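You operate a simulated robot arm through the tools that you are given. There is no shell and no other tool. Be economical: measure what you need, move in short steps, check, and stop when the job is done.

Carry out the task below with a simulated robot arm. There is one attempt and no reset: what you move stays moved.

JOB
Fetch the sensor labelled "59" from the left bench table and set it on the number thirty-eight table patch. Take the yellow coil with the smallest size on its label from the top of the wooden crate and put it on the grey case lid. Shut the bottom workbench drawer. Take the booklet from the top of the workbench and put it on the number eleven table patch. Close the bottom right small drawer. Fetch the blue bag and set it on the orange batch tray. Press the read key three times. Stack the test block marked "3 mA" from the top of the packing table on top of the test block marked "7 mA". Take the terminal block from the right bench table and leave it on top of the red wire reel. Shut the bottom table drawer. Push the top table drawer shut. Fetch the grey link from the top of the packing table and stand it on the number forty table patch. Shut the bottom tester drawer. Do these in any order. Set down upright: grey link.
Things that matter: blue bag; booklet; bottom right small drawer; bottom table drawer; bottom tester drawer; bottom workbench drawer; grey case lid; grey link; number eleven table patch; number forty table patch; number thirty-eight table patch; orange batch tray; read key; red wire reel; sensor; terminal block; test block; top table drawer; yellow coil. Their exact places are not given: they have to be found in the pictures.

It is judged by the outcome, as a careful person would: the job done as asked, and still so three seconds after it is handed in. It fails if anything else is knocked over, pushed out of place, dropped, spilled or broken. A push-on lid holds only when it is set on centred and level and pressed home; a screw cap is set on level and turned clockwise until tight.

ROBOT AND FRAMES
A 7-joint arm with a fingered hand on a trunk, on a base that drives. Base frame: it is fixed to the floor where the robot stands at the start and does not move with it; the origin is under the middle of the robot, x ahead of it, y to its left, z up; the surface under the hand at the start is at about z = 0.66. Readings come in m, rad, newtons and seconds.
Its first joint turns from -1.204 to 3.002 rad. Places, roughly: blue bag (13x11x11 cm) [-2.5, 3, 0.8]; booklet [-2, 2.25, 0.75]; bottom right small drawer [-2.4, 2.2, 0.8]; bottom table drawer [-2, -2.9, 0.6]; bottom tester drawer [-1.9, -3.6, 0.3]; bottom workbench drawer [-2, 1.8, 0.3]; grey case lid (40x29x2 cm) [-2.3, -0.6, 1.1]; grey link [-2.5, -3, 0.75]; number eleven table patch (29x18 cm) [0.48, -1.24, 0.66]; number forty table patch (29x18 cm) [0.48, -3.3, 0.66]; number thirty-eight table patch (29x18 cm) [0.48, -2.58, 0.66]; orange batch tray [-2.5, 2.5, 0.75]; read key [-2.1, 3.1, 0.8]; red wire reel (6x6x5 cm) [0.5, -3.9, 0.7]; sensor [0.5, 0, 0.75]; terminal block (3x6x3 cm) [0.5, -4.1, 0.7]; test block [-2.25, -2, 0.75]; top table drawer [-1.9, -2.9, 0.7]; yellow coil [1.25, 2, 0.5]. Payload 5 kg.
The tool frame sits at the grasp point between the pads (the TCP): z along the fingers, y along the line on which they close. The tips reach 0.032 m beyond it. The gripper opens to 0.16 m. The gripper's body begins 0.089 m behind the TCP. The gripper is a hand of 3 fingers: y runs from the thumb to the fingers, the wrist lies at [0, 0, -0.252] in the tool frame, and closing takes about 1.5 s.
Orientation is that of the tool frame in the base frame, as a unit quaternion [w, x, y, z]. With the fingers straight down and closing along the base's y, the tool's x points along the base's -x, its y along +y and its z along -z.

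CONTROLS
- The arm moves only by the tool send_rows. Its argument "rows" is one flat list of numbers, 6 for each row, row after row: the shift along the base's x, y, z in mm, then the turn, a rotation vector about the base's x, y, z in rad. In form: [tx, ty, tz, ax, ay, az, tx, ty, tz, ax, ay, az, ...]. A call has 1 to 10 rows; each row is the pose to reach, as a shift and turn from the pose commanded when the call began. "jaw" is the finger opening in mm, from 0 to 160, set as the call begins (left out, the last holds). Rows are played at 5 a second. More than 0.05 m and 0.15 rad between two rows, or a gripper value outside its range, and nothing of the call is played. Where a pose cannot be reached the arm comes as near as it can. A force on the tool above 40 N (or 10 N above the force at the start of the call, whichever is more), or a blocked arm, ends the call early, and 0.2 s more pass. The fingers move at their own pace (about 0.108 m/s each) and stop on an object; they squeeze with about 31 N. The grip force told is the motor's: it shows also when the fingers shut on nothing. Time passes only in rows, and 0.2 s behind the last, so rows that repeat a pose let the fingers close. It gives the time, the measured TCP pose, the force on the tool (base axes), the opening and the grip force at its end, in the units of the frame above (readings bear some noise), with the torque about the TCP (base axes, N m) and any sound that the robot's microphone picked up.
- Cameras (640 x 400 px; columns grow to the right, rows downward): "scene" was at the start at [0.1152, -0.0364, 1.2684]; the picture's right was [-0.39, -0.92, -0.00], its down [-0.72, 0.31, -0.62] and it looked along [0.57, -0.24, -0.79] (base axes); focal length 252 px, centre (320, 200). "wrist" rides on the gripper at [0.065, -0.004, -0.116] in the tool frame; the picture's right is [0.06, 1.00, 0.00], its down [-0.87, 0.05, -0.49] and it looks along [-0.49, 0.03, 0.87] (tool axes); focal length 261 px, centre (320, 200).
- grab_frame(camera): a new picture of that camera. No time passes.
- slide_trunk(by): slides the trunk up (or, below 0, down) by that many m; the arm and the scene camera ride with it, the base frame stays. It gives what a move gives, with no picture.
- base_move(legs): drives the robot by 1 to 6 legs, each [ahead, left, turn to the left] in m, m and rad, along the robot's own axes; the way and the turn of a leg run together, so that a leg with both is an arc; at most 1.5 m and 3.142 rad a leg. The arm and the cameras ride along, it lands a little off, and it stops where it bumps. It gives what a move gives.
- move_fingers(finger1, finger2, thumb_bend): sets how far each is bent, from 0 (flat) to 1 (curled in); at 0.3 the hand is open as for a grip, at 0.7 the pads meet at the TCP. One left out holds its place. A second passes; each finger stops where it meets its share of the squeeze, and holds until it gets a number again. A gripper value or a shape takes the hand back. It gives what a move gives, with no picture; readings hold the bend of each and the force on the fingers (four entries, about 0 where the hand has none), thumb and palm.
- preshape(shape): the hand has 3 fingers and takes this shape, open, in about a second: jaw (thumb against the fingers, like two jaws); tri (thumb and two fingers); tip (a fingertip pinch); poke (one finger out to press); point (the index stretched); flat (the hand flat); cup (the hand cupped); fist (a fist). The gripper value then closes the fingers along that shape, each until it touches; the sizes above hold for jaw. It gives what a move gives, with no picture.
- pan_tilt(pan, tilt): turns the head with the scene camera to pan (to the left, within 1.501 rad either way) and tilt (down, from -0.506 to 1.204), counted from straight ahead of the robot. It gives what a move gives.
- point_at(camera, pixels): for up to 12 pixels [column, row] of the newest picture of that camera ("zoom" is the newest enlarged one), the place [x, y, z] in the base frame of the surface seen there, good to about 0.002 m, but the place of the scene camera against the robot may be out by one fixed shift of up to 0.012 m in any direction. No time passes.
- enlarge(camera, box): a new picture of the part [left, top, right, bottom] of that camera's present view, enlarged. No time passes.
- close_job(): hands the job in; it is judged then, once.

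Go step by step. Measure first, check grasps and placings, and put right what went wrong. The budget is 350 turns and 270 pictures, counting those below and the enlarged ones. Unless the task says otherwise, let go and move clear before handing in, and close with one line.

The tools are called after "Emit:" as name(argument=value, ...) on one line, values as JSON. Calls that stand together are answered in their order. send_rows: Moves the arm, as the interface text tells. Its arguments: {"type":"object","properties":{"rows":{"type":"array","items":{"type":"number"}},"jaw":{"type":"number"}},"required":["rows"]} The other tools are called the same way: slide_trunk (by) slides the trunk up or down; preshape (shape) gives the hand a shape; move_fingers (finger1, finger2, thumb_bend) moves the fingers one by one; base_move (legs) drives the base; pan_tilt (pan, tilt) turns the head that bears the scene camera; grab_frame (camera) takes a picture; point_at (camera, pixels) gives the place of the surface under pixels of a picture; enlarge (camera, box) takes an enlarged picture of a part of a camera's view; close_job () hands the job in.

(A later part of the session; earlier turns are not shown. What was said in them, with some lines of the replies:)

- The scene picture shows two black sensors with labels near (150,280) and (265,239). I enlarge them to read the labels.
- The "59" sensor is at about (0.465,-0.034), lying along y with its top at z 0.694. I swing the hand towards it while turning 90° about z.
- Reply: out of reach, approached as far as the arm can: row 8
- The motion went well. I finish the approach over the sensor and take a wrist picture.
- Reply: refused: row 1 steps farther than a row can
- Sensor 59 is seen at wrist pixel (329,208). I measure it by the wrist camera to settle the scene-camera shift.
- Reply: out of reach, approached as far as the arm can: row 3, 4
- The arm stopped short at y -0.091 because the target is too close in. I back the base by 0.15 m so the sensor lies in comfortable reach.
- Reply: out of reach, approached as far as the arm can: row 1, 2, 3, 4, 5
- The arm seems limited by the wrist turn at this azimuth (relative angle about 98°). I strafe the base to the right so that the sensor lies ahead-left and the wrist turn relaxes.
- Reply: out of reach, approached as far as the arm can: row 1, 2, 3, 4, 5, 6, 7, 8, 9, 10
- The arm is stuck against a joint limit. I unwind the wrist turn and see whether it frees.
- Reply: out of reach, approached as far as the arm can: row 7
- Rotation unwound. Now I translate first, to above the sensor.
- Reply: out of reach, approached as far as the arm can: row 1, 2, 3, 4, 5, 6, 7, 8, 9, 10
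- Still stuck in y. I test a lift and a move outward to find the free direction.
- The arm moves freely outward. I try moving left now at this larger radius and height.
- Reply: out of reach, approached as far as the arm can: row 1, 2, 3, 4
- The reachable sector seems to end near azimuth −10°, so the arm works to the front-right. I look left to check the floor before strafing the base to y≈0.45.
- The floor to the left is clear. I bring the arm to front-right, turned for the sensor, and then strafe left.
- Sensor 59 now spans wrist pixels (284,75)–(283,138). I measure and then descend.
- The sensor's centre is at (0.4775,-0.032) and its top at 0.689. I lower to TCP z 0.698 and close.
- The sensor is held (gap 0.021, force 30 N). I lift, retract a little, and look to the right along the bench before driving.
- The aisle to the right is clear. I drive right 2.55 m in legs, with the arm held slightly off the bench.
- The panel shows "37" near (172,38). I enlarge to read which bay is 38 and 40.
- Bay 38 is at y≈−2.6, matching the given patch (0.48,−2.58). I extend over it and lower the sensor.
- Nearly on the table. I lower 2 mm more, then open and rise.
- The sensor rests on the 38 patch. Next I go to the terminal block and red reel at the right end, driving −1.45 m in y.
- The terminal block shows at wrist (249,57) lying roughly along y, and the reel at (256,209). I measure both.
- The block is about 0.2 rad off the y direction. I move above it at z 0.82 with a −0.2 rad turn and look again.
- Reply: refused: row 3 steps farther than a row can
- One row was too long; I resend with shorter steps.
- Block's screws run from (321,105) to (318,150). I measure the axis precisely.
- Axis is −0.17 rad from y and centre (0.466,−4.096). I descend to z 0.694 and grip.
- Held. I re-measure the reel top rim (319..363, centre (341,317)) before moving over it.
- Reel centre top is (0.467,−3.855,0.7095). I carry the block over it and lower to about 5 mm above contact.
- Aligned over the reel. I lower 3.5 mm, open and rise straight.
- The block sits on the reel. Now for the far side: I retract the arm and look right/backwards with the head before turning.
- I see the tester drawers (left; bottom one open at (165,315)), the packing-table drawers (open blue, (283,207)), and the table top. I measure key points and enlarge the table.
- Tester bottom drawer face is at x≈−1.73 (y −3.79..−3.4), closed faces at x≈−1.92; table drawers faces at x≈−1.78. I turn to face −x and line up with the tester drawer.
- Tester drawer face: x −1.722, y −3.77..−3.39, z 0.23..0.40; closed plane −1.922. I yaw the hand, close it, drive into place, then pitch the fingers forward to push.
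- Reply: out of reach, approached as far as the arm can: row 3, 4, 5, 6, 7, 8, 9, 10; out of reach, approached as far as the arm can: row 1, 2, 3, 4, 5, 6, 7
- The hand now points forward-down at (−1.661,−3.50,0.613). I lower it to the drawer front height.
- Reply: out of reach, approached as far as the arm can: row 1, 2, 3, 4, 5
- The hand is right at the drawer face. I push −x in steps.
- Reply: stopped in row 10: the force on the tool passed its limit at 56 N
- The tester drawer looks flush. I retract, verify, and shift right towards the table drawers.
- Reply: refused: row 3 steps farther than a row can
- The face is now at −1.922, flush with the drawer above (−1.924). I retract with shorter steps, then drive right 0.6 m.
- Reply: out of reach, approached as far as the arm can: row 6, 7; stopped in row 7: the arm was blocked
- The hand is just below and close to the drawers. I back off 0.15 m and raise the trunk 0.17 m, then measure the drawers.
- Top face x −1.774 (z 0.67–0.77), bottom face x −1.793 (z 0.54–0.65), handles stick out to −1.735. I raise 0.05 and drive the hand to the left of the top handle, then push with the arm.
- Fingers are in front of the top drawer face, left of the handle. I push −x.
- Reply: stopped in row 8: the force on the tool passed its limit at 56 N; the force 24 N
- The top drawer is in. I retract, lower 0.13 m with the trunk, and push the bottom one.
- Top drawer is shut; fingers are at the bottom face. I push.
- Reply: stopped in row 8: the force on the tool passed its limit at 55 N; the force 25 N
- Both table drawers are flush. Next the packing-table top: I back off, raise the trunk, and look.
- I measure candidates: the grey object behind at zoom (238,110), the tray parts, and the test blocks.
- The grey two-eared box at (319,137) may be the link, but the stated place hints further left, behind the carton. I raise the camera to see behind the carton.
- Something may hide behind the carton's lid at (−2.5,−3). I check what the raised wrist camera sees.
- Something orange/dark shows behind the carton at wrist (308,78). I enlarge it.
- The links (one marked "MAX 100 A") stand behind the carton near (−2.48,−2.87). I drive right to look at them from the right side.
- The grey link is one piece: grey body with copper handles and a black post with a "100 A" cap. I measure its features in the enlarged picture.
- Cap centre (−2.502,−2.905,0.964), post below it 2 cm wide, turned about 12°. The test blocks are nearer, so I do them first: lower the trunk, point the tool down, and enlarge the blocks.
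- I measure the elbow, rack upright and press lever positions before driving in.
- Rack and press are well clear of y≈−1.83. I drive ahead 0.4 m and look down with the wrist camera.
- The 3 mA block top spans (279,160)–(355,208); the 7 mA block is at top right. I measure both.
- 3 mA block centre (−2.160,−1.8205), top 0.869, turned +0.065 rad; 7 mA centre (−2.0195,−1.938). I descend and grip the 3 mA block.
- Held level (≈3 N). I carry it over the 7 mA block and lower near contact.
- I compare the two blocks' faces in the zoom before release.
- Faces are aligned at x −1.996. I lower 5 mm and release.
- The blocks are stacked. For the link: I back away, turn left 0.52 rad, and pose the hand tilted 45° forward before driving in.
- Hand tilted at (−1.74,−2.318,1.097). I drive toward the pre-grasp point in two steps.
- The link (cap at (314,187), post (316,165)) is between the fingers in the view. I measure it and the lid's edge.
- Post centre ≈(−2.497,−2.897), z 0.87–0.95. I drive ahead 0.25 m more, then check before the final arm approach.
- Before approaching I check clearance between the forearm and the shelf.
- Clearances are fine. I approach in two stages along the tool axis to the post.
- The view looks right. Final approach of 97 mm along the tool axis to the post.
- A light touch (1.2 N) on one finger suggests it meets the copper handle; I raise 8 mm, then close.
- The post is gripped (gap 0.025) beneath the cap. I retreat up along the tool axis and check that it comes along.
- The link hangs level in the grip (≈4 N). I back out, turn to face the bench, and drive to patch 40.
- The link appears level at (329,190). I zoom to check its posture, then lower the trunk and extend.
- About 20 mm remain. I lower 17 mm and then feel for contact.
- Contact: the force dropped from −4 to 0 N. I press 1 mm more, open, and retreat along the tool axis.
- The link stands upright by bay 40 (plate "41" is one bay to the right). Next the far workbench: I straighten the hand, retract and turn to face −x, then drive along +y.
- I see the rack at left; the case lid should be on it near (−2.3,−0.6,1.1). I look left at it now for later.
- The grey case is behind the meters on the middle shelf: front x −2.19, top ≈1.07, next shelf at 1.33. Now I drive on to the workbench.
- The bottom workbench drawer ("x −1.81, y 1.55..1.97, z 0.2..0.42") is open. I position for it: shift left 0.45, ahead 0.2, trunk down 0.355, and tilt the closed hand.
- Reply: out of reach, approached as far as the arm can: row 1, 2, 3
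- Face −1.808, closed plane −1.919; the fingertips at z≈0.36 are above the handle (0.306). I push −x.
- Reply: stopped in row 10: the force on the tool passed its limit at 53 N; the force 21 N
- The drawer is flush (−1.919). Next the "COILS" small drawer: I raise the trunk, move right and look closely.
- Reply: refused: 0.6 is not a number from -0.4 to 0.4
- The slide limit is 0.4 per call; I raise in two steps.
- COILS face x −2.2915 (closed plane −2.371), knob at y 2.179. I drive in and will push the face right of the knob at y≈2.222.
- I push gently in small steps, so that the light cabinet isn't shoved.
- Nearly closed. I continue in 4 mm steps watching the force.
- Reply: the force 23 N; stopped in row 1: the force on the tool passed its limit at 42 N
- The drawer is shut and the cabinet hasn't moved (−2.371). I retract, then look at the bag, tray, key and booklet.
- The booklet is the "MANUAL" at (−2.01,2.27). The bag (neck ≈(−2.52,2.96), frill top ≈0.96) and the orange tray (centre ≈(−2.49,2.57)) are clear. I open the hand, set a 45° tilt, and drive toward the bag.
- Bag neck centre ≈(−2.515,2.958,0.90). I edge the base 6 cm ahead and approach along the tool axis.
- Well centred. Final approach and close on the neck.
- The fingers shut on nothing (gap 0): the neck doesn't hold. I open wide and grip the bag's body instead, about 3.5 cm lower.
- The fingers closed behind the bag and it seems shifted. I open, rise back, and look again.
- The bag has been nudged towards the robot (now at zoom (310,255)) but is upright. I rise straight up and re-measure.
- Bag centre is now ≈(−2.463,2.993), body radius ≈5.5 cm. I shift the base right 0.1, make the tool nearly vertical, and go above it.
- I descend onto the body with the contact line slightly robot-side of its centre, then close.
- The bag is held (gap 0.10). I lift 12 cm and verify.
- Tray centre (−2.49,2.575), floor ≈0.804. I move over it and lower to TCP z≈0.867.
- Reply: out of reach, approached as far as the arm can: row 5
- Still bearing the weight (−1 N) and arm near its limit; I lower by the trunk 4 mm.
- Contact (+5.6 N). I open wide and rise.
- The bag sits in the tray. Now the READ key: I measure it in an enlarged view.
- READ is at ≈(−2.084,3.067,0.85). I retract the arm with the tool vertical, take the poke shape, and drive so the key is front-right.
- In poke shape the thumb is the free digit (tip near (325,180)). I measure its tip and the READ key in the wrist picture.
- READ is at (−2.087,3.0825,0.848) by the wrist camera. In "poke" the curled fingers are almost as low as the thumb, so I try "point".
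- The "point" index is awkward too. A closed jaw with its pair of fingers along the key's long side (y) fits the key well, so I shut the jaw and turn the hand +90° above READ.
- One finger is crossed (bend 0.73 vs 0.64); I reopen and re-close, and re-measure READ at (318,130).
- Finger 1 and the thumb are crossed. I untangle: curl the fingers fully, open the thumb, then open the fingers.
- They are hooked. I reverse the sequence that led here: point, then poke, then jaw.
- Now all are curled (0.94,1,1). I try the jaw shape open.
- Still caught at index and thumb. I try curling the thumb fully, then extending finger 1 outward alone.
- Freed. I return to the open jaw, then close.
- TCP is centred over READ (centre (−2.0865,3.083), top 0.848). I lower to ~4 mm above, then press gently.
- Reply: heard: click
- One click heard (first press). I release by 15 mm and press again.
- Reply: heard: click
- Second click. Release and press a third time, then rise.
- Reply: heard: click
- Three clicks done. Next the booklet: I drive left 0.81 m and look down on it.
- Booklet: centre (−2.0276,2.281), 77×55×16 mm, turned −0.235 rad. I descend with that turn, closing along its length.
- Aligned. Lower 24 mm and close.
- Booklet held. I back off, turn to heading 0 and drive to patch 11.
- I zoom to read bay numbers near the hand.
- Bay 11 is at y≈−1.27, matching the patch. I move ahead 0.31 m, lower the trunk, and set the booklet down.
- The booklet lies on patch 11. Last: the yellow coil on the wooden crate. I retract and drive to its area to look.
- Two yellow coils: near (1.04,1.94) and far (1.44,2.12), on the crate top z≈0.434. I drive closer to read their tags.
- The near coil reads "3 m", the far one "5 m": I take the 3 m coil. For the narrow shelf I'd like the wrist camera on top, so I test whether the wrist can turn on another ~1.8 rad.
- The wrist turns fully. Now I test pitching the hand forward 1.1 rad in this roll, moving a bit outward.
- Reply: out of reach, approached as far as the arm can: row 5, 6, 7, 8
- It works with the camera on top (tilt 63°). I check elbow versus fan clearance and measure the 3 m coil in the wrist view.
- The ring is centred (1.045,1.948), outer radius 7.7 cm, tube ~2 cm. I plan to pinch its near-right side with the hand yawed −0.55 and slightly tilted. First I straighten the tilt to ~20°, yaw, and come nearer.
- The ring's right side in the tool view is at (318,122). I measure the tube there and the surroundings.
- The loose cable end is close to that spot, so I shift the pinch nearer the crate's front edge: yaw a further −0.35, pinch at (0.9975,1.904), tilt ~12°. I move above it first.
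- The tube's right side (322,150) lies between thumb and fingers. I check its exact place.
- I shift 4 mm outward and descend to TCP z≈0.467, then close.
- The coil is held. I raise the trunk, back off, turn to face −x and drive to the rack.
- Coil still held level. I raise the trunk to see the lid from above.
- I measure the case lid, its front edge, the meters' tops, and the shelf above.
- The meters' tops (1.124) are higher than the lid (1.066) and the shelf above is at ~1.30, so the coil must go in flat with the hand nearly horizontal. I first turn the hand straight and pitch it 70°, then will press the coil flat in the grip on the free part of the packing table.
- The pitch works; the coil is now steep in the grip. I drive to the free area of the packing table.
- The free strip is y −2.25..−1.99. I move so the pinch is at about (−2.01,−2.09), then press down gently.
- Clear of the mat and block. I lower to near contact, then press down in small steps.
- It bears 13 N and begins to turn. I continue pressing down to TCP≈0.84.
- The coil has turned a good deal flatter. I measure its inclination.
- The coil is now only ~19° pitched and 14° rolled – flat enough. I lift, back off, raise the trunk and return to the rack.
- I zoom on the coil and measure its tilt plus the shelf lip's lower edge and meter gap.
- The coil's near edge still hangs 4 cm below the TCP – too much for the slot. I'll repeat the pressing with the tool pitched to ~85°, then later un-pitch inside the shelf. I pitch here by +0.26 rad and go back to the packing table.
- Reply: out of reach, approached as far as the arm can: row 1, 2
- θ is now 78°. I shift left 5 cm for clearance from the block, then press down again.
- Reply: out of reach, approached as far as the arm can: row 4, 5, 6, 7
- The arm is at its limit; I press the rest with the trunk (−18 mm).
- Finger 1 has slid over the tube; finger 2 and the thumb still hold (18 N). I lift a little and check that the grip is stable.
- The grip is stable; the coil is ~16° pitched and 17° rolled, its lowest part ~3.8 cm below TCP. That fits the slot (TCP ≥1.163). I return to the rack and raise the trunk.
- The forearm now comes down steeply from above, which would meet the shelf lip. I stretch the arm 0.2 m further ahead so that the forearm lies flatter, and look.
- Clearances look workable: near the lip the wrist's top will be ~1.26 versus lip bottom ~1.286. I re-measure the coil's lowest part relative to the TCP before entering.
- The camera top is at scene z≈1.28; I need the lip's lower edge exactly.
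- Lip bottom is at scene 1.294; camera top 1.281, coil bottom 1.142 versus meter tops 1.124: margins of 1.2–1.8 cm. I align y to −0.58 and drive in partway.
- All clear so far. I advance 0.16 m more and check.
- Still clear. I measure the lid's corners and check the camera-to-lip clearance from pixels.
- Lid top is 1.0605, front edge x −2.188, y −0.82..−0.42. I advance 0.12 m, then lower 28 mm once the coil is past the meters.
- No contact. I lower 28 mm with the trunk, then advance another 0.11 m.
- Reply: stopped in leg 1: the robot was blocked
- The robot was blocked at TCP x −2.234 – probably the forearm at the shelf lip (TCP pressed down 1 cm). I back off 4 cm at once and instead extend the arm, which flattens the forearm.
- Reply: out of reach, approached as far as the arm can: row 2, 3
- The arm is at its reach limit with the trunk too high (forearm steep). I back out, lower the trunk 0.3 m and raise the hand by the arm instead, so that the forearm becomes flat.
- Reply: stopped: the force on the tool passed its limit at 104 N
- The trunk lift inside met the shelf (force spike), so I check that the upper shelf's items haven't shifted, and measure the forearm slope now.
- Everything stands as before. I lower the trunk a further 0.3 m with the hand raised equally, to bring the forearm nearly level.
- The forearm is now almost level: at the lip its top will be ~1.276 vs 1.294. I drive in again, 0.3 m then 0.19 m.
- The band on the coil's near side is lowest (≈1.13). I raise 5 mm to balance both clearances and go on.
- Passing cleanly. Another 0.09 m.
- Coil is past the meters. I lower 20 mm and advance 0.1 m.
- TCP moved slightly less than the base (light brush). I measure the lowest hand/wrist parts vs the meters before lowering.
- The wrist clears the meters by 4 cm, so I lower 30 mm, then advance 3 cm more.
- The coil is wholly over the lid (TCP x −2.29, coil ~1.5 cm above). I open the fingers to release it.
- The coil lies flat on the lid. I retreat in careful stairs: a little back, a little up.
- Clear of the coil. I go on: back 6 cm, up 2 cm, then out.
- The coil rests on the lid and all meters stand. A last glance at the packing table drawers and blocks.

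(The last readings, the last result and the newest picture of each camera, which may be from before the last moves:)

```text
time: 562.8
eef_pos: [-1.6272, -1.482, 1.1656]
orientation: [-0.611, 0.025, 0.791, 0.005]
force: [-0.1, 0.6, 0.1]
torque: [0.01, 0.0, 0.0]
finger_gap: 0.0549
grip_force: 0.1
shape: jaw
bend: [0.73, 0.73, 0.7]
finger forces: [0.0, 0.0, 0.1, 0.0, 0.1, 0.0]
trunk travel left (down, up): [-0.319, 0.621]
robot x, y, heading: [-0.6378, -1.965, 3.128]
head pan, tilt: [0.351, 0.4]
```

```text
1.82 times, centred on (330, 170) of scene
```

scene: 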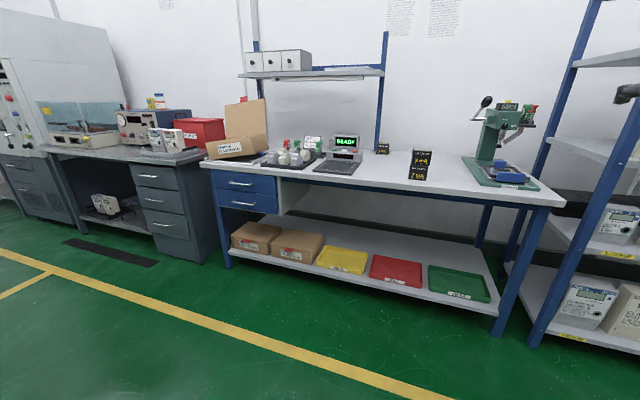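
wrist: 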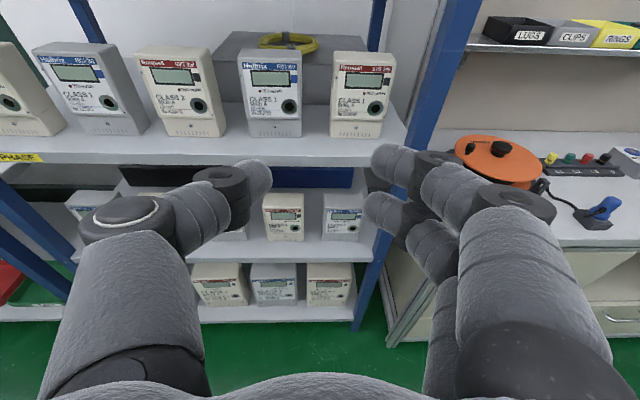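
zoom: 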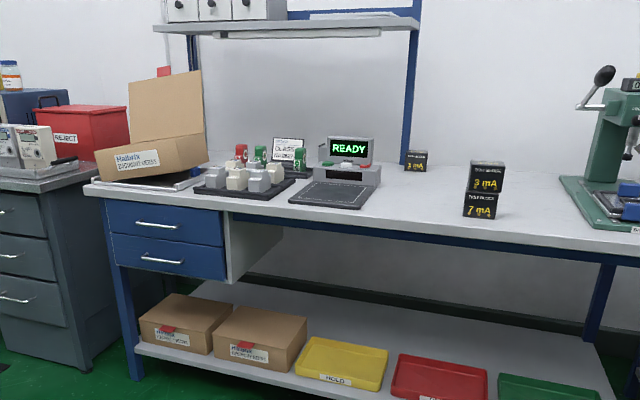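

The carton seems slanted in this view; I zoom in to check it.

Emit:
enlarge(camera="scene", box=[190, 80, 330, 200])

Emit:
point_at(camera="scene", pixels=[[212, 158], [266, 149], [240, 145], [245, 110], [235, 160], [262, 152]])

```text
3.33 times, centred on (260, 140) of scene
```

zoom: 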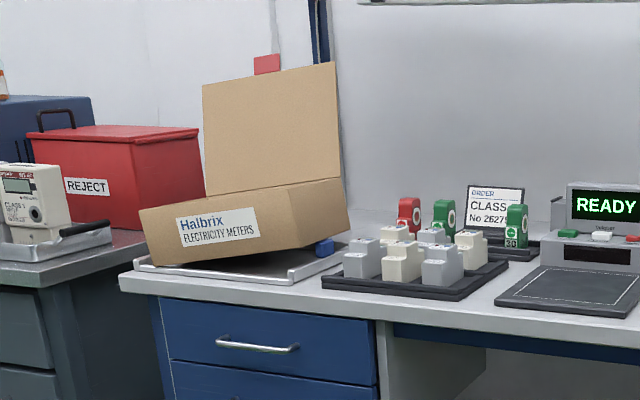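

```text
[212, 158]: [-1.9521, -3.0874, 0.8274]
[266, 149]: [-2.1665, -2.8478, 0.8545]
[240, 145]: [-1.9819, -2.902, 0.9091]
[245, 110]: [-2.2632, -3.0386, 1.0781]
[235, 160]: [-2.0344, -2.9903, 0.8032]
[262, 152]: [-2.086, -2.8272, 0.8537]
```

The carton looks tilted in its tray. I drive in front of it for a clear look.

Emit:
base_move(legs=[[0, 0.95, 0]])

Emit:
pan_tilt(pan=0.05, tilt=0.35)

Emit:
grab_frame(camera="scene")

Emit:
enlarge(camera="scene", box=[200, 60, 420, 240])

```text
time: 567.8
eef_pos: [-1.6369, -2.4349, 1.166]
orientation: [-0.611, 0.027, 0.791, 0.007]
force: [0.7, 0.1, -1.0]
torque: [-0.01, 0.01, -0.02]
finger_gap: 0.0545
grip_force: 0.0
shape: jaw
bend: [0.73, 0.73, 0.7]
finger forces: [0.0, 0.1, 0.0, 0.0, 0.0, 0.0]
trunk travel left (down, up): [-0.319, 0.621]
robot x, y, heading: [-0.6546, -2.9216, 3.127]
head pan, tilt: [0.351, 0.4]
```

```text
time: 568.6
eef_pos: [-1.6391, -2.4358, 1.1666]
orientation: [-0.61, 0.026, 0.792, 0.006]
force: [-0.1, -1.0, -0.3]
torque: [-0.02, -0.01, 0.02]
finger_gap: 0.055
grip_force: 0.0
shape: jaw
bend: [0.73, 0.73, 0.7]
finger forces: [0.0, 0.1, 0.0, 0.1, 0.0, 0.1]
trunk travel left (down, up): [-0.319, 0.621]
robot x, y, heading: [-0.6502, -2.9233, 3.127]
head pan, tilt: [0.051, 0.351]
```

```text
41 pictures are left
```

scene: 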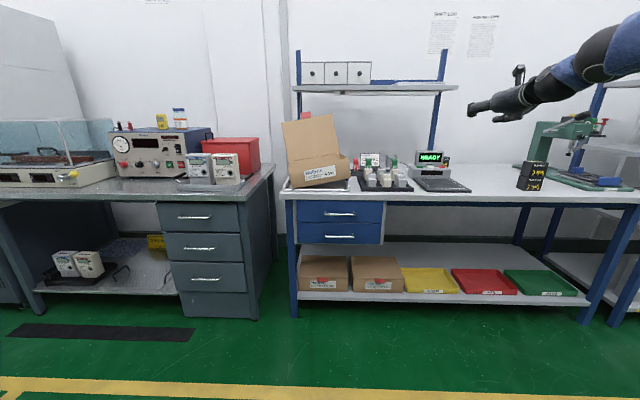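

```text
2.22 times, centred on (310, 150) of scene
```

zoom: 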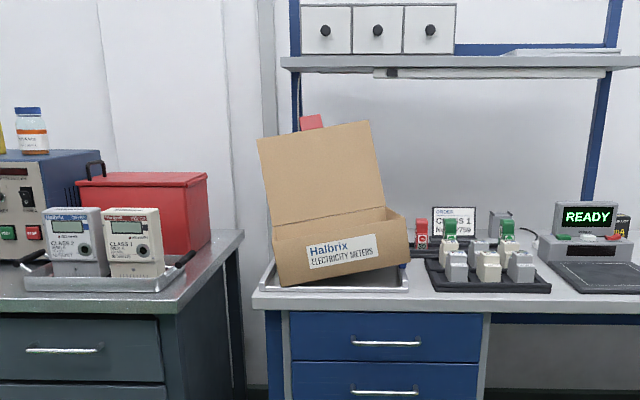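

The carton is indeed tilted, its right side riding on the tray's right rim (probably brushed when the link was taken out). I measure it to put it right.

Emit:
enlarge(camera="scene", box=[270, 100, 370, 200])

Emit:
point_at(camera="zoom", pixels=[[160, 325], [370, 355], [365, 300], [180, 340], [345, 295], [300, 320], [390, 350], [130, 350], [340, 240], [150, 290]])

```text
4.00 times, centred on (320, 150) of scene
```

zoom: 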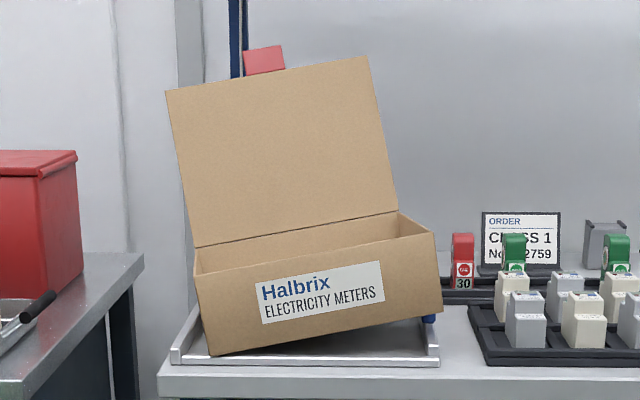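

```text
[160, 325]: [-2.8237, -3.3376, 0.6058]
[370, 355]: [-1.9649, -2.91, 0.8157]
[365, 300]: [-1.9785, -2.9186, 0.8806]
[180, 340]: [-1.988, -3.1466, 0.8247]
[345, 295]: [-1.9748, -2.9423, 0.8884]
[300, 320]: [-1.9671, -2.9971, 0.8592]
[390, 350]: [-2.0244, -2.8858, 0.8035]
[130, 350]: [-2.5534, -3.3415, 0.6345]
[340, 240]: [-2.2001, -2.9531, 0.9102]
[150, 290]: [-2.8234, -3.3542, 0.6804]
```

The carton (29 cm wide) is rolled ~11° onto the right rim and yawed ~9°. I will push its right face to the left near its front, with a vertical closed hand. First I restore a vertical hand.

Emit:
send_rows(rows=[25, 0, 0, 0, -0.131, 0, 50, 0, 0, 0, -0.262, 0, 75, 0, 0, 0, -0.393, 0, 100, 0, 0, 0, -0.524, 0, 125, 0, 0, 0, -0.655, 0, 150, 0, 0, 0, -0.786, 0, 175, 0, 0, 0, -0.917, 0, 200, 0, 0, 0, -1.048, 0, 215, 0, 0, 0, -1.18, 0, 225, 0, 0, 0, -1.31, 0], jaw=0)

Emit:
send_rows(rows=[0, 0, 0, 0, 0, -0.145, 0, 0, 0, 0, 0, -0.29, 0, 0, 0, 0, 0, -0.435, 0, 0, 0, 0, 0, -0.58, 0, 0, 0, 0, 0, -0.725, 0, 0, 0, 0, 0, -0.87, 0, 0, 0, 0, 0, -1.015, 0, 0, 0, 0, 0, -1.16, 0, 0, 0, 0, 0, -1.305, 0, 0, 0, 0, 0, -1.45])

```text
time: 570.8
eef_pos: [-1.3975, -2.4287, 1.1195]
orientation: [-0.083, 0.018, 0.996, 0.013]
force: [-0.2, -0.1, -0.4]
torque: [0.02, 0.04, 0.0]
finger_gap: 0.0002
grip_force: 29.8
shape: jaw
bend: [0.65, 0.65, 0.67]
finger forces: [0.0, 0.0, 0.0, 0.0, 0.0, 0.0]
out of reach, approached as far as the arm can: row 8, 9, 10
trunk travel left (down, up): [-0.319, 0.621]
robot x, y, heading: [-0.6536, -2.9244, 3.125]
head pan, tilt: [0.051, 0.351]
```

```text
time: 573.0
eef_pos: [-1.358, -2.4143, 1.0468]
orientation: [-0.065, 0.673, 0.735, 0.041]
force: [0.1, -0.1, 0.7]
torque: [0.01, -0.03, -0.03]
finger_gap: 0.0001
grip_force: 31.4
shape: jaw
bend: [0.65, 0.65, 0.67]
finger forces: [0.1, 0.0, 0.0, 0.0, 0.0, 0.0]
out of reach, approached as far as the arm can: row 2, 3, 4, 5, 6, 7, 8, 9, 10
trunk travel left (down, up): [-0.319, 0.621]
robot x, y, heading: [-0.6523, -2.9255, 3.125]
head pan, tilt: [0.051, 0.351]
```

The trunk is too low for that posture; I raise it 0.2 m and correct the small tilt so the fingertips lean toward the carton.

Emit:
slide_trunk(by=0.22)

Emit:
send_rows(rows=[0, 0, 0, -0.12, -0.02, 0, 0, 0, 0, -0.24, -0.04, 0, 0, 0, 0, -0.24, -0.04, 0])

Emit:
base_move(legs=[[0.45, 0, 0]])

Emit:
pan_tilt(pan=0.0, tilt=0.6)

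Emit:
grab_frame(camera="scene")

```text
time: 575.3
eef_pos: [-1.3577, -2.4133, 1.2658]
orientation: [-0.063, 0.673, 0.736, 0.041]
force: [0.1, -0.8, 0.2]
torque: [-0.04, 0.01, 0.0]
finger_gap: 0.0
grip_force: 30.4
shape: jaw
bend: [0.65, 0.65, 0.67]
finger forces: [0.0, 0.0, 0.0, 0.0, 0.0, 0.0]
trunk travel left (down, up): [-0.539, 0.401]
robot x, y, heading: [-0.6507, -2.9243, 3.124]
head pan, tilt: [0.051, 0.351]
```

```text
time: 576.1
eef_pos: [-1.3568, -2.4145, 1.2663]
orientation: [0.031, 0.674, 0.737, -0.034]
force: [0.3, -0.1, -0.9]
torque: [-0.01, 0.02, 0.01]
finger_gap: 0.0002
grip_force: 31.0
shape: jaw
bend: [0.65, 0.65, 0.67]
finger forces: [0.0, 0.1, 0.1, 0.0, 0.0, 0.0]
trunk travel left (down, up): [-0.539, 0.401]
robot x, y, heading: [-0.6493, -2.9251, 3.125]
head pan, tilt: [0.051, 0.351]
```

```text
time: 578.8
eef_pos: [-1.8093, -2.4041, 1.2659]
orientation: [0.031, 0.677, 0.735, -0.033]
force: [0.7, -0.5, -0.1]
torque: [0.03, -0.05, -0.02]
finger_gap: 0.0002
grip_force: 31.1
shape: jaw
bend: [0.65, 0.65, 0.67]
finger forces: [0.0, 0.0, 0.0, 0.0, 0.1, 0.1]
trunk travel left (down, up): [-0.539, 0.401]
robot x, y, heading: [-1.1026, -2.9154, 3.124]
head pan, tilt: [0.051, 0.351]
```

```text
time: 579.6
eef_pos: [-1.8086, -2.403, 1.266]
orientation: [0.031, 0.676, 0.735, -0.035]
force: [-0.4, -1.2, 0.0]
torque: [-0.01, 0.03, 0.04]
finger_gap: 0.0001
grip_force: 30.7
shape: jaw
bend: [0.65, 0.65, 0.67]
finger forces: [0.1, 0.0, 0.0, 0.0, 0.0, 0.0]
trunk travel left (down, up): [-0.539, 0.401]
robot x, y, heading: [-1.1068, -2.9123, 3.118]
head pan, tilt: [0.0, 0.6]
```

```text
38 pictures are left
```

scene: 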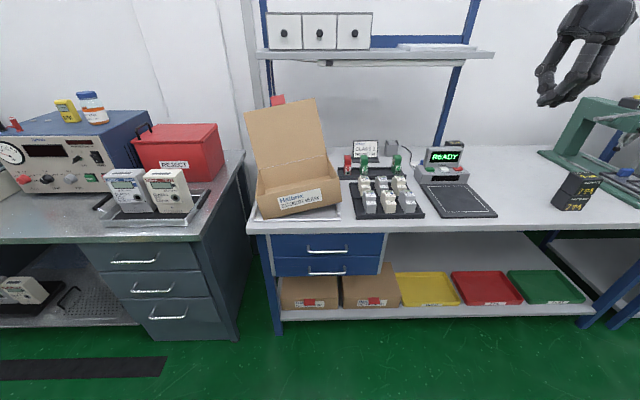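

Emit:
enlarge(camera="scene", box=[235, 90, 375, 230])

Emit:
point_at(camera="zoom", pixels=[[195, 370], [200, 300], [392, 330], [385, 285], [180, 355], [398, 372], [410, 350], [365, 210], [395, 310], [392, 265], [185, 395], [425, 310]])

```text
2.86 times, centred on (305, 160) of scene
```

zoom: 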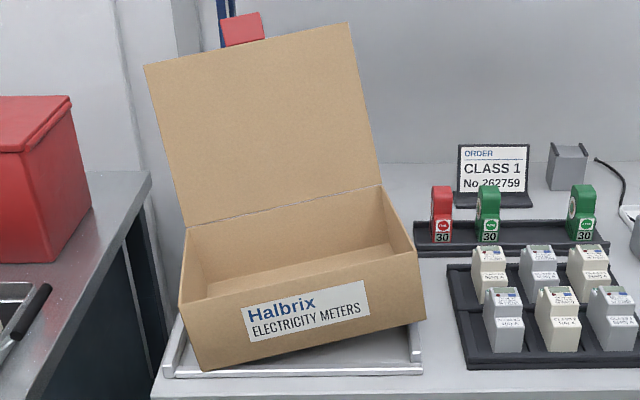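

```text
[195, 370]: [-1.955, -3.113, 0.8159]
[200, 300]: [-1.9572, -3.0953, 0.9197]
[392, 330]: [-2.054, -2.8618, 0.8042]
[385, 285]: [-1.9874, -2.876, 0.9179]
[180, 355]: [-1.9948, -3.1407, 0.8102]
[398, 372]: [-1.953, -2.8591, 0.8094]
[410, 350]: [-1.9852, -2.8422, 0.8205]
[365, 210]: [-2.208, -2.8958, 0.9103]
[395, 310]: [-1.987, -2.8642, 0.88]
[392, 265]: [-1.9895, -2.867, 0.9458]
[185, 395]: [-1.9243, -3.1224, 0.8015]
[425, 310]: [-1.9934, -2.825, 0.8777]
```

I bring the hand above the gap between carton and breakers, then lower it to z≈0.947 (tips 0.915, above the breakers).

Emit:
base_move(legs=[[0, 0.37, 0], [0.21, 0, 0]])

Emit:
send_rows(rows=[0, 0, -45, 0, 0, 0, 0, 0, -90, 0, 0, 0, 0, 0, -135, 0, 0, 0, 0, 0, -180, 0, 0, 0, 0, 0, -225, 0, 0, 0])

Emit:
grab_frame(camera="scene")

Emit:
grab_frame(camera="wrist")

```text
time: 583.2
eef_pos: [-2.0272, -2.7663, 1.2658]
orientation: [0.032, 0.678, 0.734, -0.034]
force: [0.0, 0.1, 0.1]
torque: [-0.01, -0.01, 0.02]
finger_gap: 0.0
grip_force: 30.7
shape: jaw
bend: [0.65, 0.65, 0.67]
finger forces: [0.0, 0.0, 0.0, 0.1, 0.1, 0.1]
trunk travel left (down, up): [-0.539, 0.401]
robot x, y, heading: [-1.3249, -3.2836, 3.118]
head pan, tilt: [0.0, 0.6]
```

```text
time: 584.4
eef_pos: [-2.0275, -2.7672, 1.0411]
orientation: [0.031, 0.677, 0.734, -0.033]
force: [0.0, 0.0, -0.5]
torque: [0.0, -0.01, 0.0]
finger_gap: 0.0
grip_force: 30.7
shape: jaw
bend: [0.65, 0.65, 0.67]
finger forces: [0.0, 0.1, 0.0, 0.0, 0.0, 0.1]
trunk travel left (down, up): [-0.539, 0.401]
robot x, y, heading: [-1.3257, -3.2808, 3.121]
head pan, tilt: [0.0, 0.6]
```

```text
36 pictures are left
```

scene: 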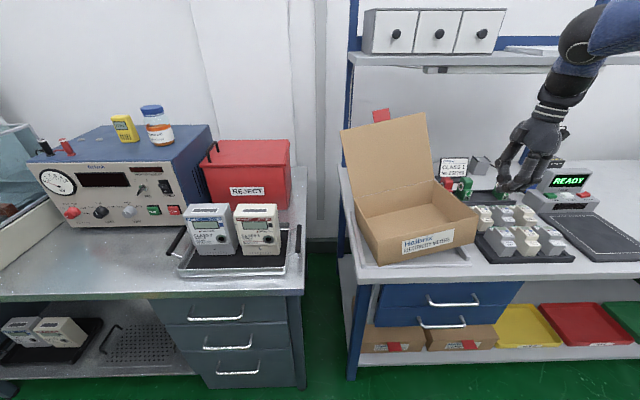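

```text
35 pictures are left
```

wrist: 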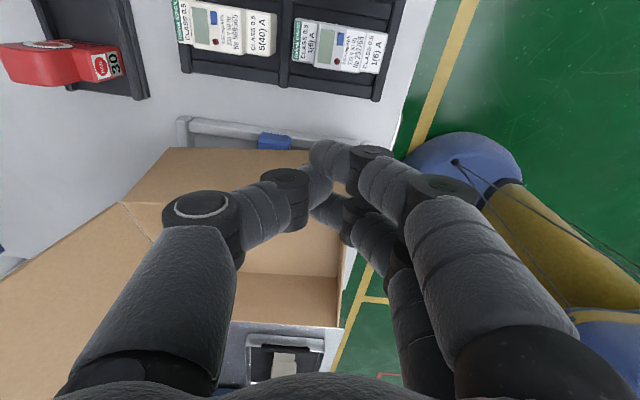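

I measure the carton's right edge and the rim from this view.

Emit:
point_at(camera="wrist", pixels=[[180, 152], [240, 160], [125, 203], [200, 185], [270, 142], [190, 125], [240, 130], [330, 300], [250, 300], [300, 90], [250, 180]])

Emit:
enlarge(camera="wrist", box=[110, 90, 350, 240])

```text
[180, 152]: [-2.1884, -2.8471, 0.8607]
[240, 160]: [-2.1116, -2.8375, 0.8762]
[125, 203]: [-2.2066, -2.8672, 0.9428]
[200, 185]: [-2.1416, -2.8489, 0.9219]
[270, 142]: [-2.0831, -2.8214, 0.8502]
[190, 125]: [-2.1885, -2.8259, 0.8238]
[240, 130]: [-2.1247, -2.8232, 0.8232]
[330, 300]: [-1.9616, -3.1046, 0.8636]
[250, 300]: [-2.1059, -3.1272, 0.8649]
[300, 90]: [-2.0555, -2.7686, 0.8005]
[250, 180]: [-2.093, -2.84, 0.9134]
```

```text
2.67 times, centred on (230, 165) of wrist
```

zoom: 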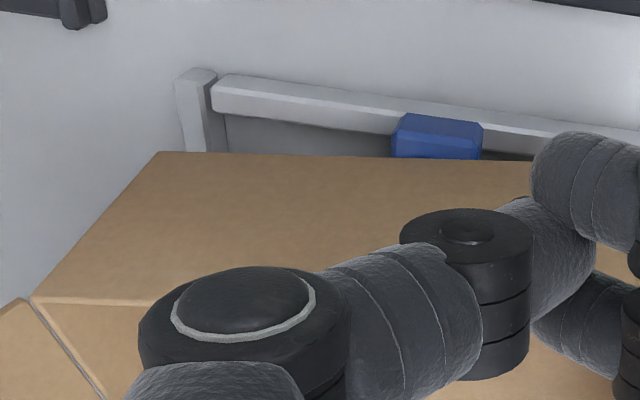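

The right bottom edge rests on the blue clip of the rim (inner side y≈−2.835). Pushing the carton ~1.5 cm left should let it drop back. I lower and push in small steps.

Emit:
send_rows(rows=[0, 0, -40, 0, 0, 0, 0, 0, -86, 0, 0, 0])

Emit:
send_rows(rows=[0, -15, 0, 0, 0, 0, 0, -30, 0, 0, 0, 0, 0, -40, 0, 0, 0, 0, 0, -48, 0, 0, 0, 0])

Emit:
grab_frame(camera="scene")

```text
time: 585.0
eef_pos: [-2.0268, -2.7671, 0.9558]
orientation: [0.032, 0.677, 0.734, -0.035]
force: [0.6, 0.6, 0.0]
torque: [-0.02, 0.01, 0.0]
finger_gap: 0.0
grip_force: 30.9
shape: jaw
bend: [0.65, 0.65, 0.67]
finger forces: [0.0, 0.0, 0.0, 0.1, 0.1, 0.1]
trunk travel left (down, up): [-0.539, 0.401]
robot x, y, heading: [-1.3263, -3.2781, 3.112]
head pan, tilt: [0.0, 0.6]
```

```text
time: 586.0
eef_pos: [-2.0257, -2.8147, 0.9554]
orientation: [0.031, 0.678, 0.734, -0.034]
force: [2.7, 6.1, 1.3]
torque: [0.1, -0.08, 0.08]
finger_gap: 0.0
grip_force: 31.2
shape: jaw
bend: [0.65, 0.65, 0.67]
finger forces: [0.1, 0.0, 0.1, 0.1, 0.0, 0.0]
trunk travel left (down, up): [-0.539, 0.401]
robot x, y, heading: [-1.3248, -3.2814, 3.117]
head pan, tilt: [0.0, 0.6]
```

```text
33 pictures are left
```

scene: 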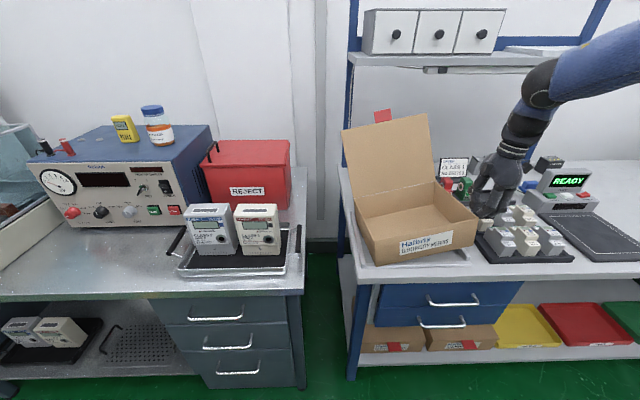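

The carton is sliding (6 N). I continue 5 mm at a time.

Emit:
send_rows(rows=[0, -6, 0, 0, 0, 0, 0, -12, 0, 0, 0, 0, 0, -16, 0, 0, 0, 0])

Emit:
enlarge(camera="scene", box=[320, 100, 520, 280])

Emit:
enlarge(camera="wrist", box=[110, 90, 350, 240])

```text
time: 586.8
eef_pos: [-2.0268, -2.8265, 0.9548]
orientation: [0.03, 0.679, 0.733, -0.034]
force: [-0.4, 26.5, 9.4]
torque: [0.62, 0.01, 0.03]
finger_gap: 0.0002
grip_force: 31.2
shape: jaw
bend: [0.65, 0.66, 0.67]
finger forces: [0.0, 41.5, 0.0, 0.1, 0.0, 0.0]
trunk travel left (down, up): [-0.539, 0.401]
robot x, y, heading: [-1.3297, -3.2812, 3.116]
head pan, tilt: [0.0, 0.6]
```

```text
2.22 times, centred on (420, 190) of scene
```

zoom: 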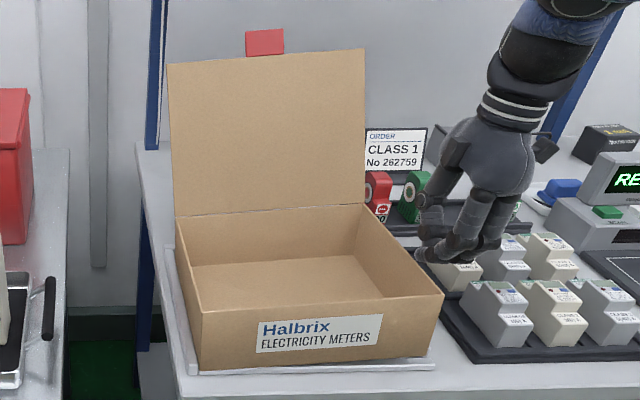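

```text
2.67 times, centred on (230, 165) of wrist
```

zoom: 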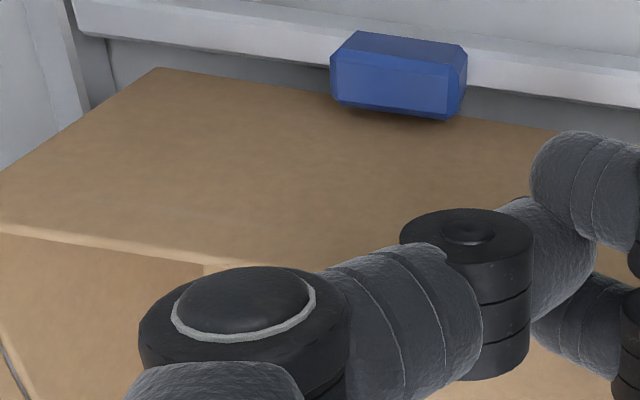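

The carton has dropped off the clip and sits in the tray. I move the hand off and examine it.

Emit:
send_rows(rows=[0, 10, 0, 0, 0, 0, 0, 35, 20, 0, 0, 0, 0, 50, 60, 0, 0, 0, 0, 50, 105, 0, 0, 0, 0, 50, 150, 0, 0, 0, 0, 50, 195, 0, 0, 0])

Emit:
grab_frame(camera="scene")

Emit:
enlarge(camera="scene", box=[320, 100, 500, 280])

Emit:
point_at(camera="zoom", pixels=[[205, 365], [195, 310], [430, 345], [437, 305], [320, 330], [185, 225], [180, 365], [430, 368], [350, 360], [355, 220], [260, 260]])

```text
time: 588.2
eef_pos: [-2.0262, -2.7817, 1.1502]
orientation: [0.03, 0.677, 0.735, -0.034]
force: [-0.2, -0.8, 0.7]
torque: [0.01, 0.0, -0.02]
finger_gap: 0.0
grip_force: 30.8
shape: jaw
bend: [0.65, 0.66, 0.67]
finger forces: [0.1, 0.0, 0.0, 0.1, 0.1, 0.1]
trunk travel left (down, up): [-0.539, 0.401]
robot x, y, heading: [-1.3238, -3.2792, 3.119]
head pan, tilt: [0.0, 0.6]
```

```text
30 pictures are left
```

scene: 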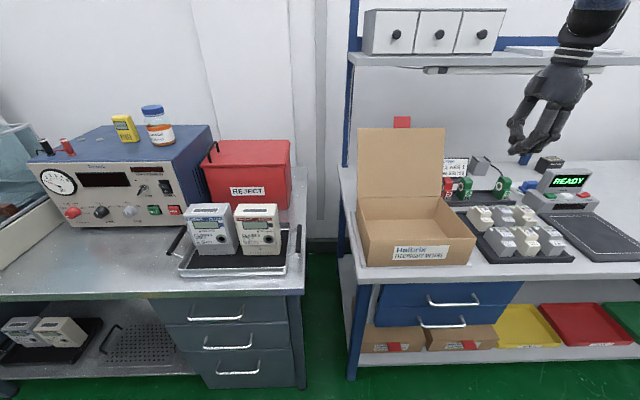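

```text
2.22 times, centred on (410, 190) of scene
```

zoom: 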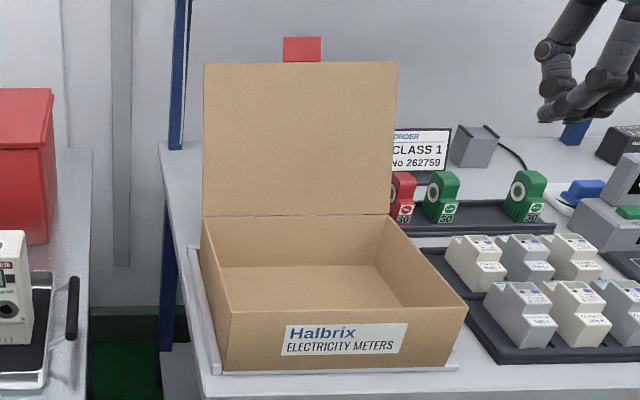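

```text
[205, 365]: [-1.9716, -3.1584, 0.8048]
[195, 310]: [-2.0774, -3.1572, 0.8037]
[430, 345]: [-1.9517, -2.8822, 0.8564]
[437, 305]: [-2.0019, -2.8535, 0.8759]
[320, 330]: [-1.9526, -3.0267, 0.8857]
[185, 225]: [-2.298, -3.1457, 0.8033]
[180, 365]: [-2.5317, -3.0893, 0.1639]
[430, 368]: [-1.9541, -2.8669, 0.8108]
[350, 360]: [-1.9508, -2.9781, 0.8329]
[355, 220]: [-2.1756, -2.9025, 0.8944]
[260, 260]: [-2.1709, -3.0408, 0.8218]
```

The carton is square again. I check that it is level: top-edge heights front and back, and rim contact.

Emit:
point_at(camera="zoom", pixels=[[240, 316], [455, 309], [212, 225], [385, 222], [330, 312], [300, 290], [300, 270], [380, 290], [300, 368], [300, 374], [222, 372], [448, 362]])

Emit:
enlarge(camera="scene", box=[340, 220, 480, 290])

```text
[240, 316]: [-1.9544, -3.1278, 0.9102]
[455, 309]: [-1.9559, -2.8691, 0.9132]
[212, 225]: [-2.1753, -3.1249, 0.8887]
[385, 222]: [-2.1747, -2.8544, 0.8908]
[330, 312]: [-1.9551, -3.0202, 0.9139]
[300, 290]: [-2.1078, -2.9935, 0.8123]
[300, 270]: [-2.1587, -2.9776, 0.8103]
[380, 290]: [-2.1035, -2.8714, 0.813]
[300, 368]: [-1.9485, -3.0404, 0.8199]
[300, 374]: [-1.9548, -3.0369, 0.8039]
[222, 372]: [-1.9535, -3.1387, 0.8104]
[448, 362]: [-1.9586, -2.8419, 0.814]
```

```text
4.57 times, centred on (410, 255) of scene
```

zoom: 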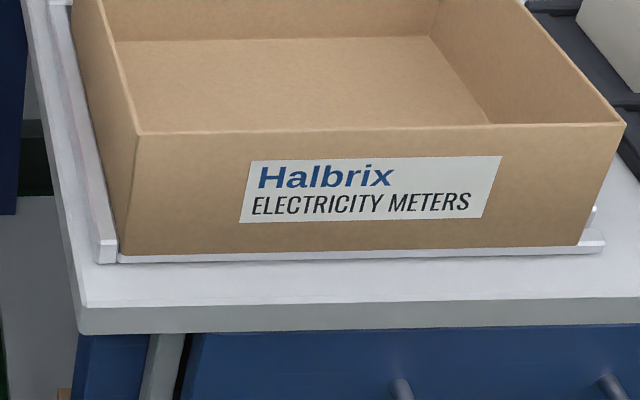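

The carton's front still rides on the front rim (floor slopes ~2°). I'll push the front face back ~2 cm so it drops into the tray.

Emit:
base_move(legs=[[-0.15, 0, 0], [0, 0.2, 0]])

Emit:
send_rows(rows=[0, 0, -45, 0, 0, 0, 0, 0, -90, 0, 0, 0, 0, 0, -135, 0, 0, 0, 0, 0, -180, 0, 0, 0, 0, 0, -225, 0, 0, 0, 0, 0, -260, 0, 0, 0])

Emit:
grab_frame(camera="scene")

```text
time: 590.8
eef_pos: [-1.8802, -2.9856, 1.1509]
orientation: [0.031, 0.678, 0.734, -0.034]
force: [-0.3, 0.1, -0.3]
torque: [0.04, -0.04, 0.01]
finger_gap: 0.0
grip_force: 31.0
shape: jaw
bend: [0.65, 0.66, 0.67]
finger forces: [0.0, 0.1, 0.0, 0.0, 0.0, 0.0]
trunk travel left (down, up): [-0.539, 0.401]
robot x, y, heading: [-1.1804, -3.4808, 3.115]
head pan, tilt: [0.0, 0.6]
```

```text
time: 592.2
eef_pos: [-1.8803, -2.9835, 0.8894]
orientation: [0.032, 0.677, 0.734, -0.034]
force: [-0.2, 0.7, -0.1]
torque: [-0.03, -0.05, 0.05]
finger_gap: 0.0002
grip_force: 31.3
shape: jaw
bend: [0.65, 0.66, 0.67]
finger forces: [0.1, 0.0, 0.0, 0.0, 0.0, 0.0]
trunk travel left (down, up): [-0.539, 0.401]
robot x, y, heading: [-1.1787, -3.4839, 3.118]
head pan, tilt: [0.0, 0.6]
```

```text
27 pictures are left
```

scene: 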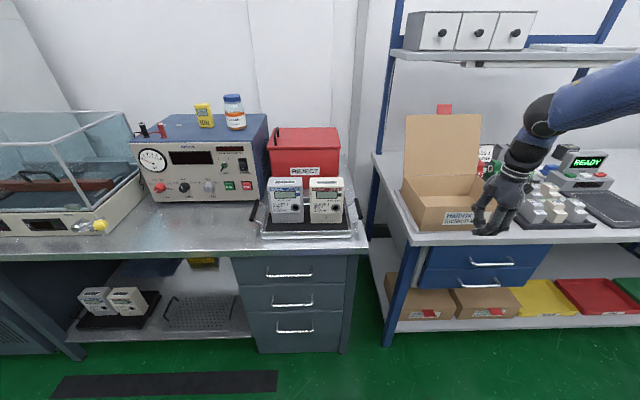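

Hand is in front of the carton's face. I push −x in small steps.

Emit:
send_rows(rows=[-25, 0, 0, 0, 0, 0, -45, 0, 0, 0, 0, 0, -58, 0, 0, 0, 0, 0, -66, 0, 0, 0, 0, 0])

Emit:
enlarge(camera="scene", box=[380, 160, 540, 260])

```text
time: 593.3
eef_pos: [-1.9384, -2.9841, 0.894]
orientation: [0.032, 0.678, 0.733, -0.034]
force: [22.4, -3.1, 16.8]
torque: [0.03, 0.7, 0.1]
finger_gap: 0.0
grip_force: 31.0
shape: jaw
bend: [0.65, 0.65, 0.67]
finger forces: [0.0, 0.1, 0.0, 0.0, 28.6, 0.0]
trunk travel left (down, up): [-0.539, 0.401]
robot x, y, heading: [-1.175, -3.4856, 3.112]
head pan, tilt: [0.0, 0.6]
stopped in row 4: the force on the tool passed its limit at 44 N (the readings are from after the stop); the commanded pose is now the measured one
```

```text
4.00 times, centred on (460, 210) of scene
```

zoom: 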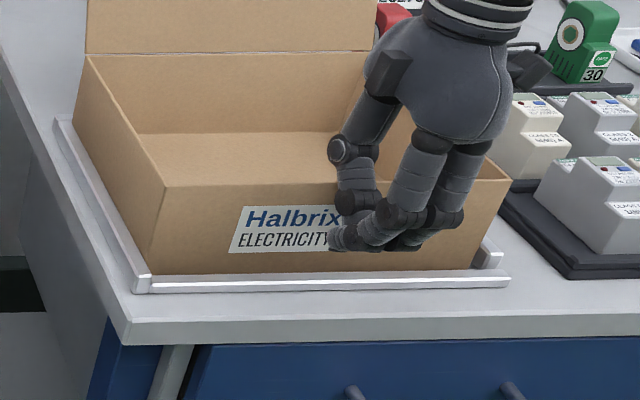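

The front rim is visible again in front of the carton and it came to a stop. I withdraw and check level.

Emit:
send_rows(rows=[30, 0, 0, 0, 0, 0, 60, 0, 10, 0, 0, 0, 100, 0, 30, 0, 0, 0, 130, 0, 65, 0, 0, 0])

Emit:
enlarge(camera="scene", box=[380, 90, 540, 260])

Emit:
point_at(camera="scene", pixels=[[420, 207], [480, 205], [404, 180], [445, 190], [445, 200], [430, 226], [470, 226], [450, 215], [445, 232], [418, 206]])

```text
time: 594.3
eef_pos: [-1.8111, -2.9849, 0.9563]
orientation: [0.032, 0.678, 0.733, -0.033]
force: [-0.2, -0.3, -0.2]
torque: [0.01, 0.02, -0.02]
finger_gap: 0.0002
grip_force: 30.3
shape: jaw
bend: [0.65, 0.65, 0.68]
finger forces: [0.0, 0.0, 0.0, 0.1, 0.0, 0.0]
trunk travel left (down, up): [-0.539, 0.401]
robot x, y, heading: [-1.1752, -3.4846, 3.119]
head pan, tilt: [0.0, 0.6]
```

```text
2.35 times, centred on (460, 175) of scene
```

zoom: 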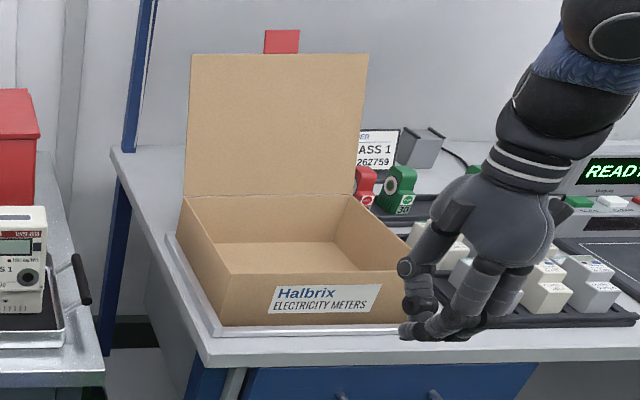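

```text
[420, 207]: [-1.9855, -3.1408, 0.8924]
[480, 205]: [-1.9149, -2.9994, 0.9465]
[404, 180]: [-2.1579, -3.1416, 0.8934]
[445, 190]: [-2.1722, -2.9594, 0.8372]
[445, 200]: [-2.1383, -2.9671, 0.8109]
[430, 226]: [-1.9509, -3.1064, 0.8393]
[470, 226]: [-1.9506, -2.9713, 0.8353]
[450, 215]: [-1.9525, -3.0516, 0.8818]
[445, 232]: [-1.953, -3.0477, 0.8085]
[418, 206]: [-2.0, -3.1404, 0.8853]
```

Emit:
point_at(camera="zoom", pixels=[[250, 278], [330, 278], [390, 276], [300, 262], [300, 245], [250, 322], [380, 320], [300, 327], [300, 333], [200, 205], [350, 203], [370, 250]])

Emit:
enlarge(camera="scene", box=[400, 195, 490, 245])

```text
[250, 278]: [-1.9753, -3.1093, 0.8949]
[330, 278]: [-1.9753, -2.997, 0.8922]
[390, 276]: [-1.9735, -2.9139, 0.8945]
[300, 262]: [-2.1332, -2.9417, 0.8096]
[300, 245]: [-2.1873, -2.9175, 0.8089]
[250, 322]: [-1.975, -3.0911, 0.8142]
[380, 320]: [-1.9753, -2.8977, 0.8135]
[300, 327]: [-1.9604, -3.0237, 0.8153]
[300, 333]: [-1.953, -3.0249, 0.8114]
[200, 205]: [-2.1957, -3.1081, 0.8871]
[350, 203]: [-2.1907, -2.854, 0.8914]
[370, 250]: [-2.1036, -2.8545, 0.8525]
```

```text
7.11 times, centred on (445, 220) of scene
```

zoom: 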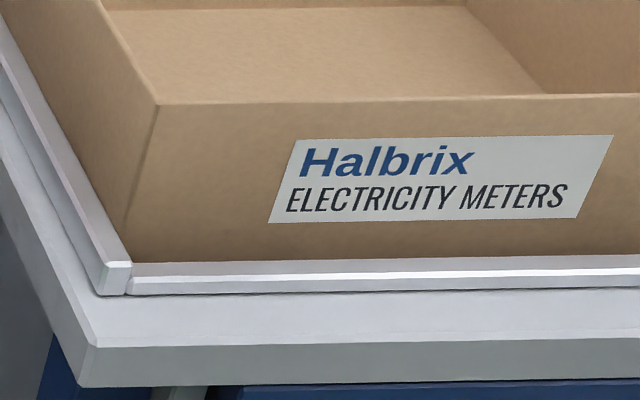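

The carton is level again, seated in its tray (front −1.975, edges all ≈0.893). I back the robot away and hand in.

Emit:
base_move(legs=[[-0.4, 0, 0]])

Emit:
grab_frame(camera="scene")

```text
time: 596.8
eef_pos: [-1.4087, -2.991, 0.9559]
orientation: [0.032, 0.681, 0.731, -0.033]
force: [0.3, 0.1, 0.7]
torque: [-0.02, -0.01, 0.01]
finger_gap: 0.0
grip_force: 31.3
shape: jaw
bend: [0.65, 0.65, 0.68]
finger forces: [0.0, 0.0, 0.0, 0.0, 0.1, 0.0]
trunk travel left (down, up): [-0.539, 0.401]
robot x, y, heading: [-0.7792, -3.4984, 3.108]
head pan, tilt: [0.0, 0.6]
```

```text
23 pictures are left
```

scene: 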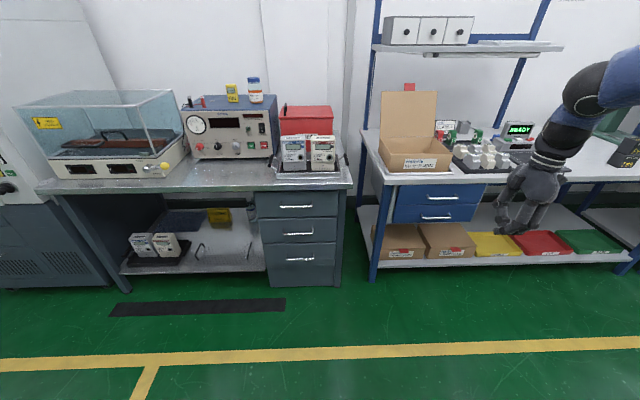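

All drawers are shut and the scene is in order. Handing in.

Emit:
close_job()

```text
The job is handed in.
```

All thirteen tasks are done and the job is handed in. The open carton on the packing table got knocked askew along the way, most likely while I was taking out the grey link. I pushed it back level in its tray, though it may sit a centimetre or two off its first place.
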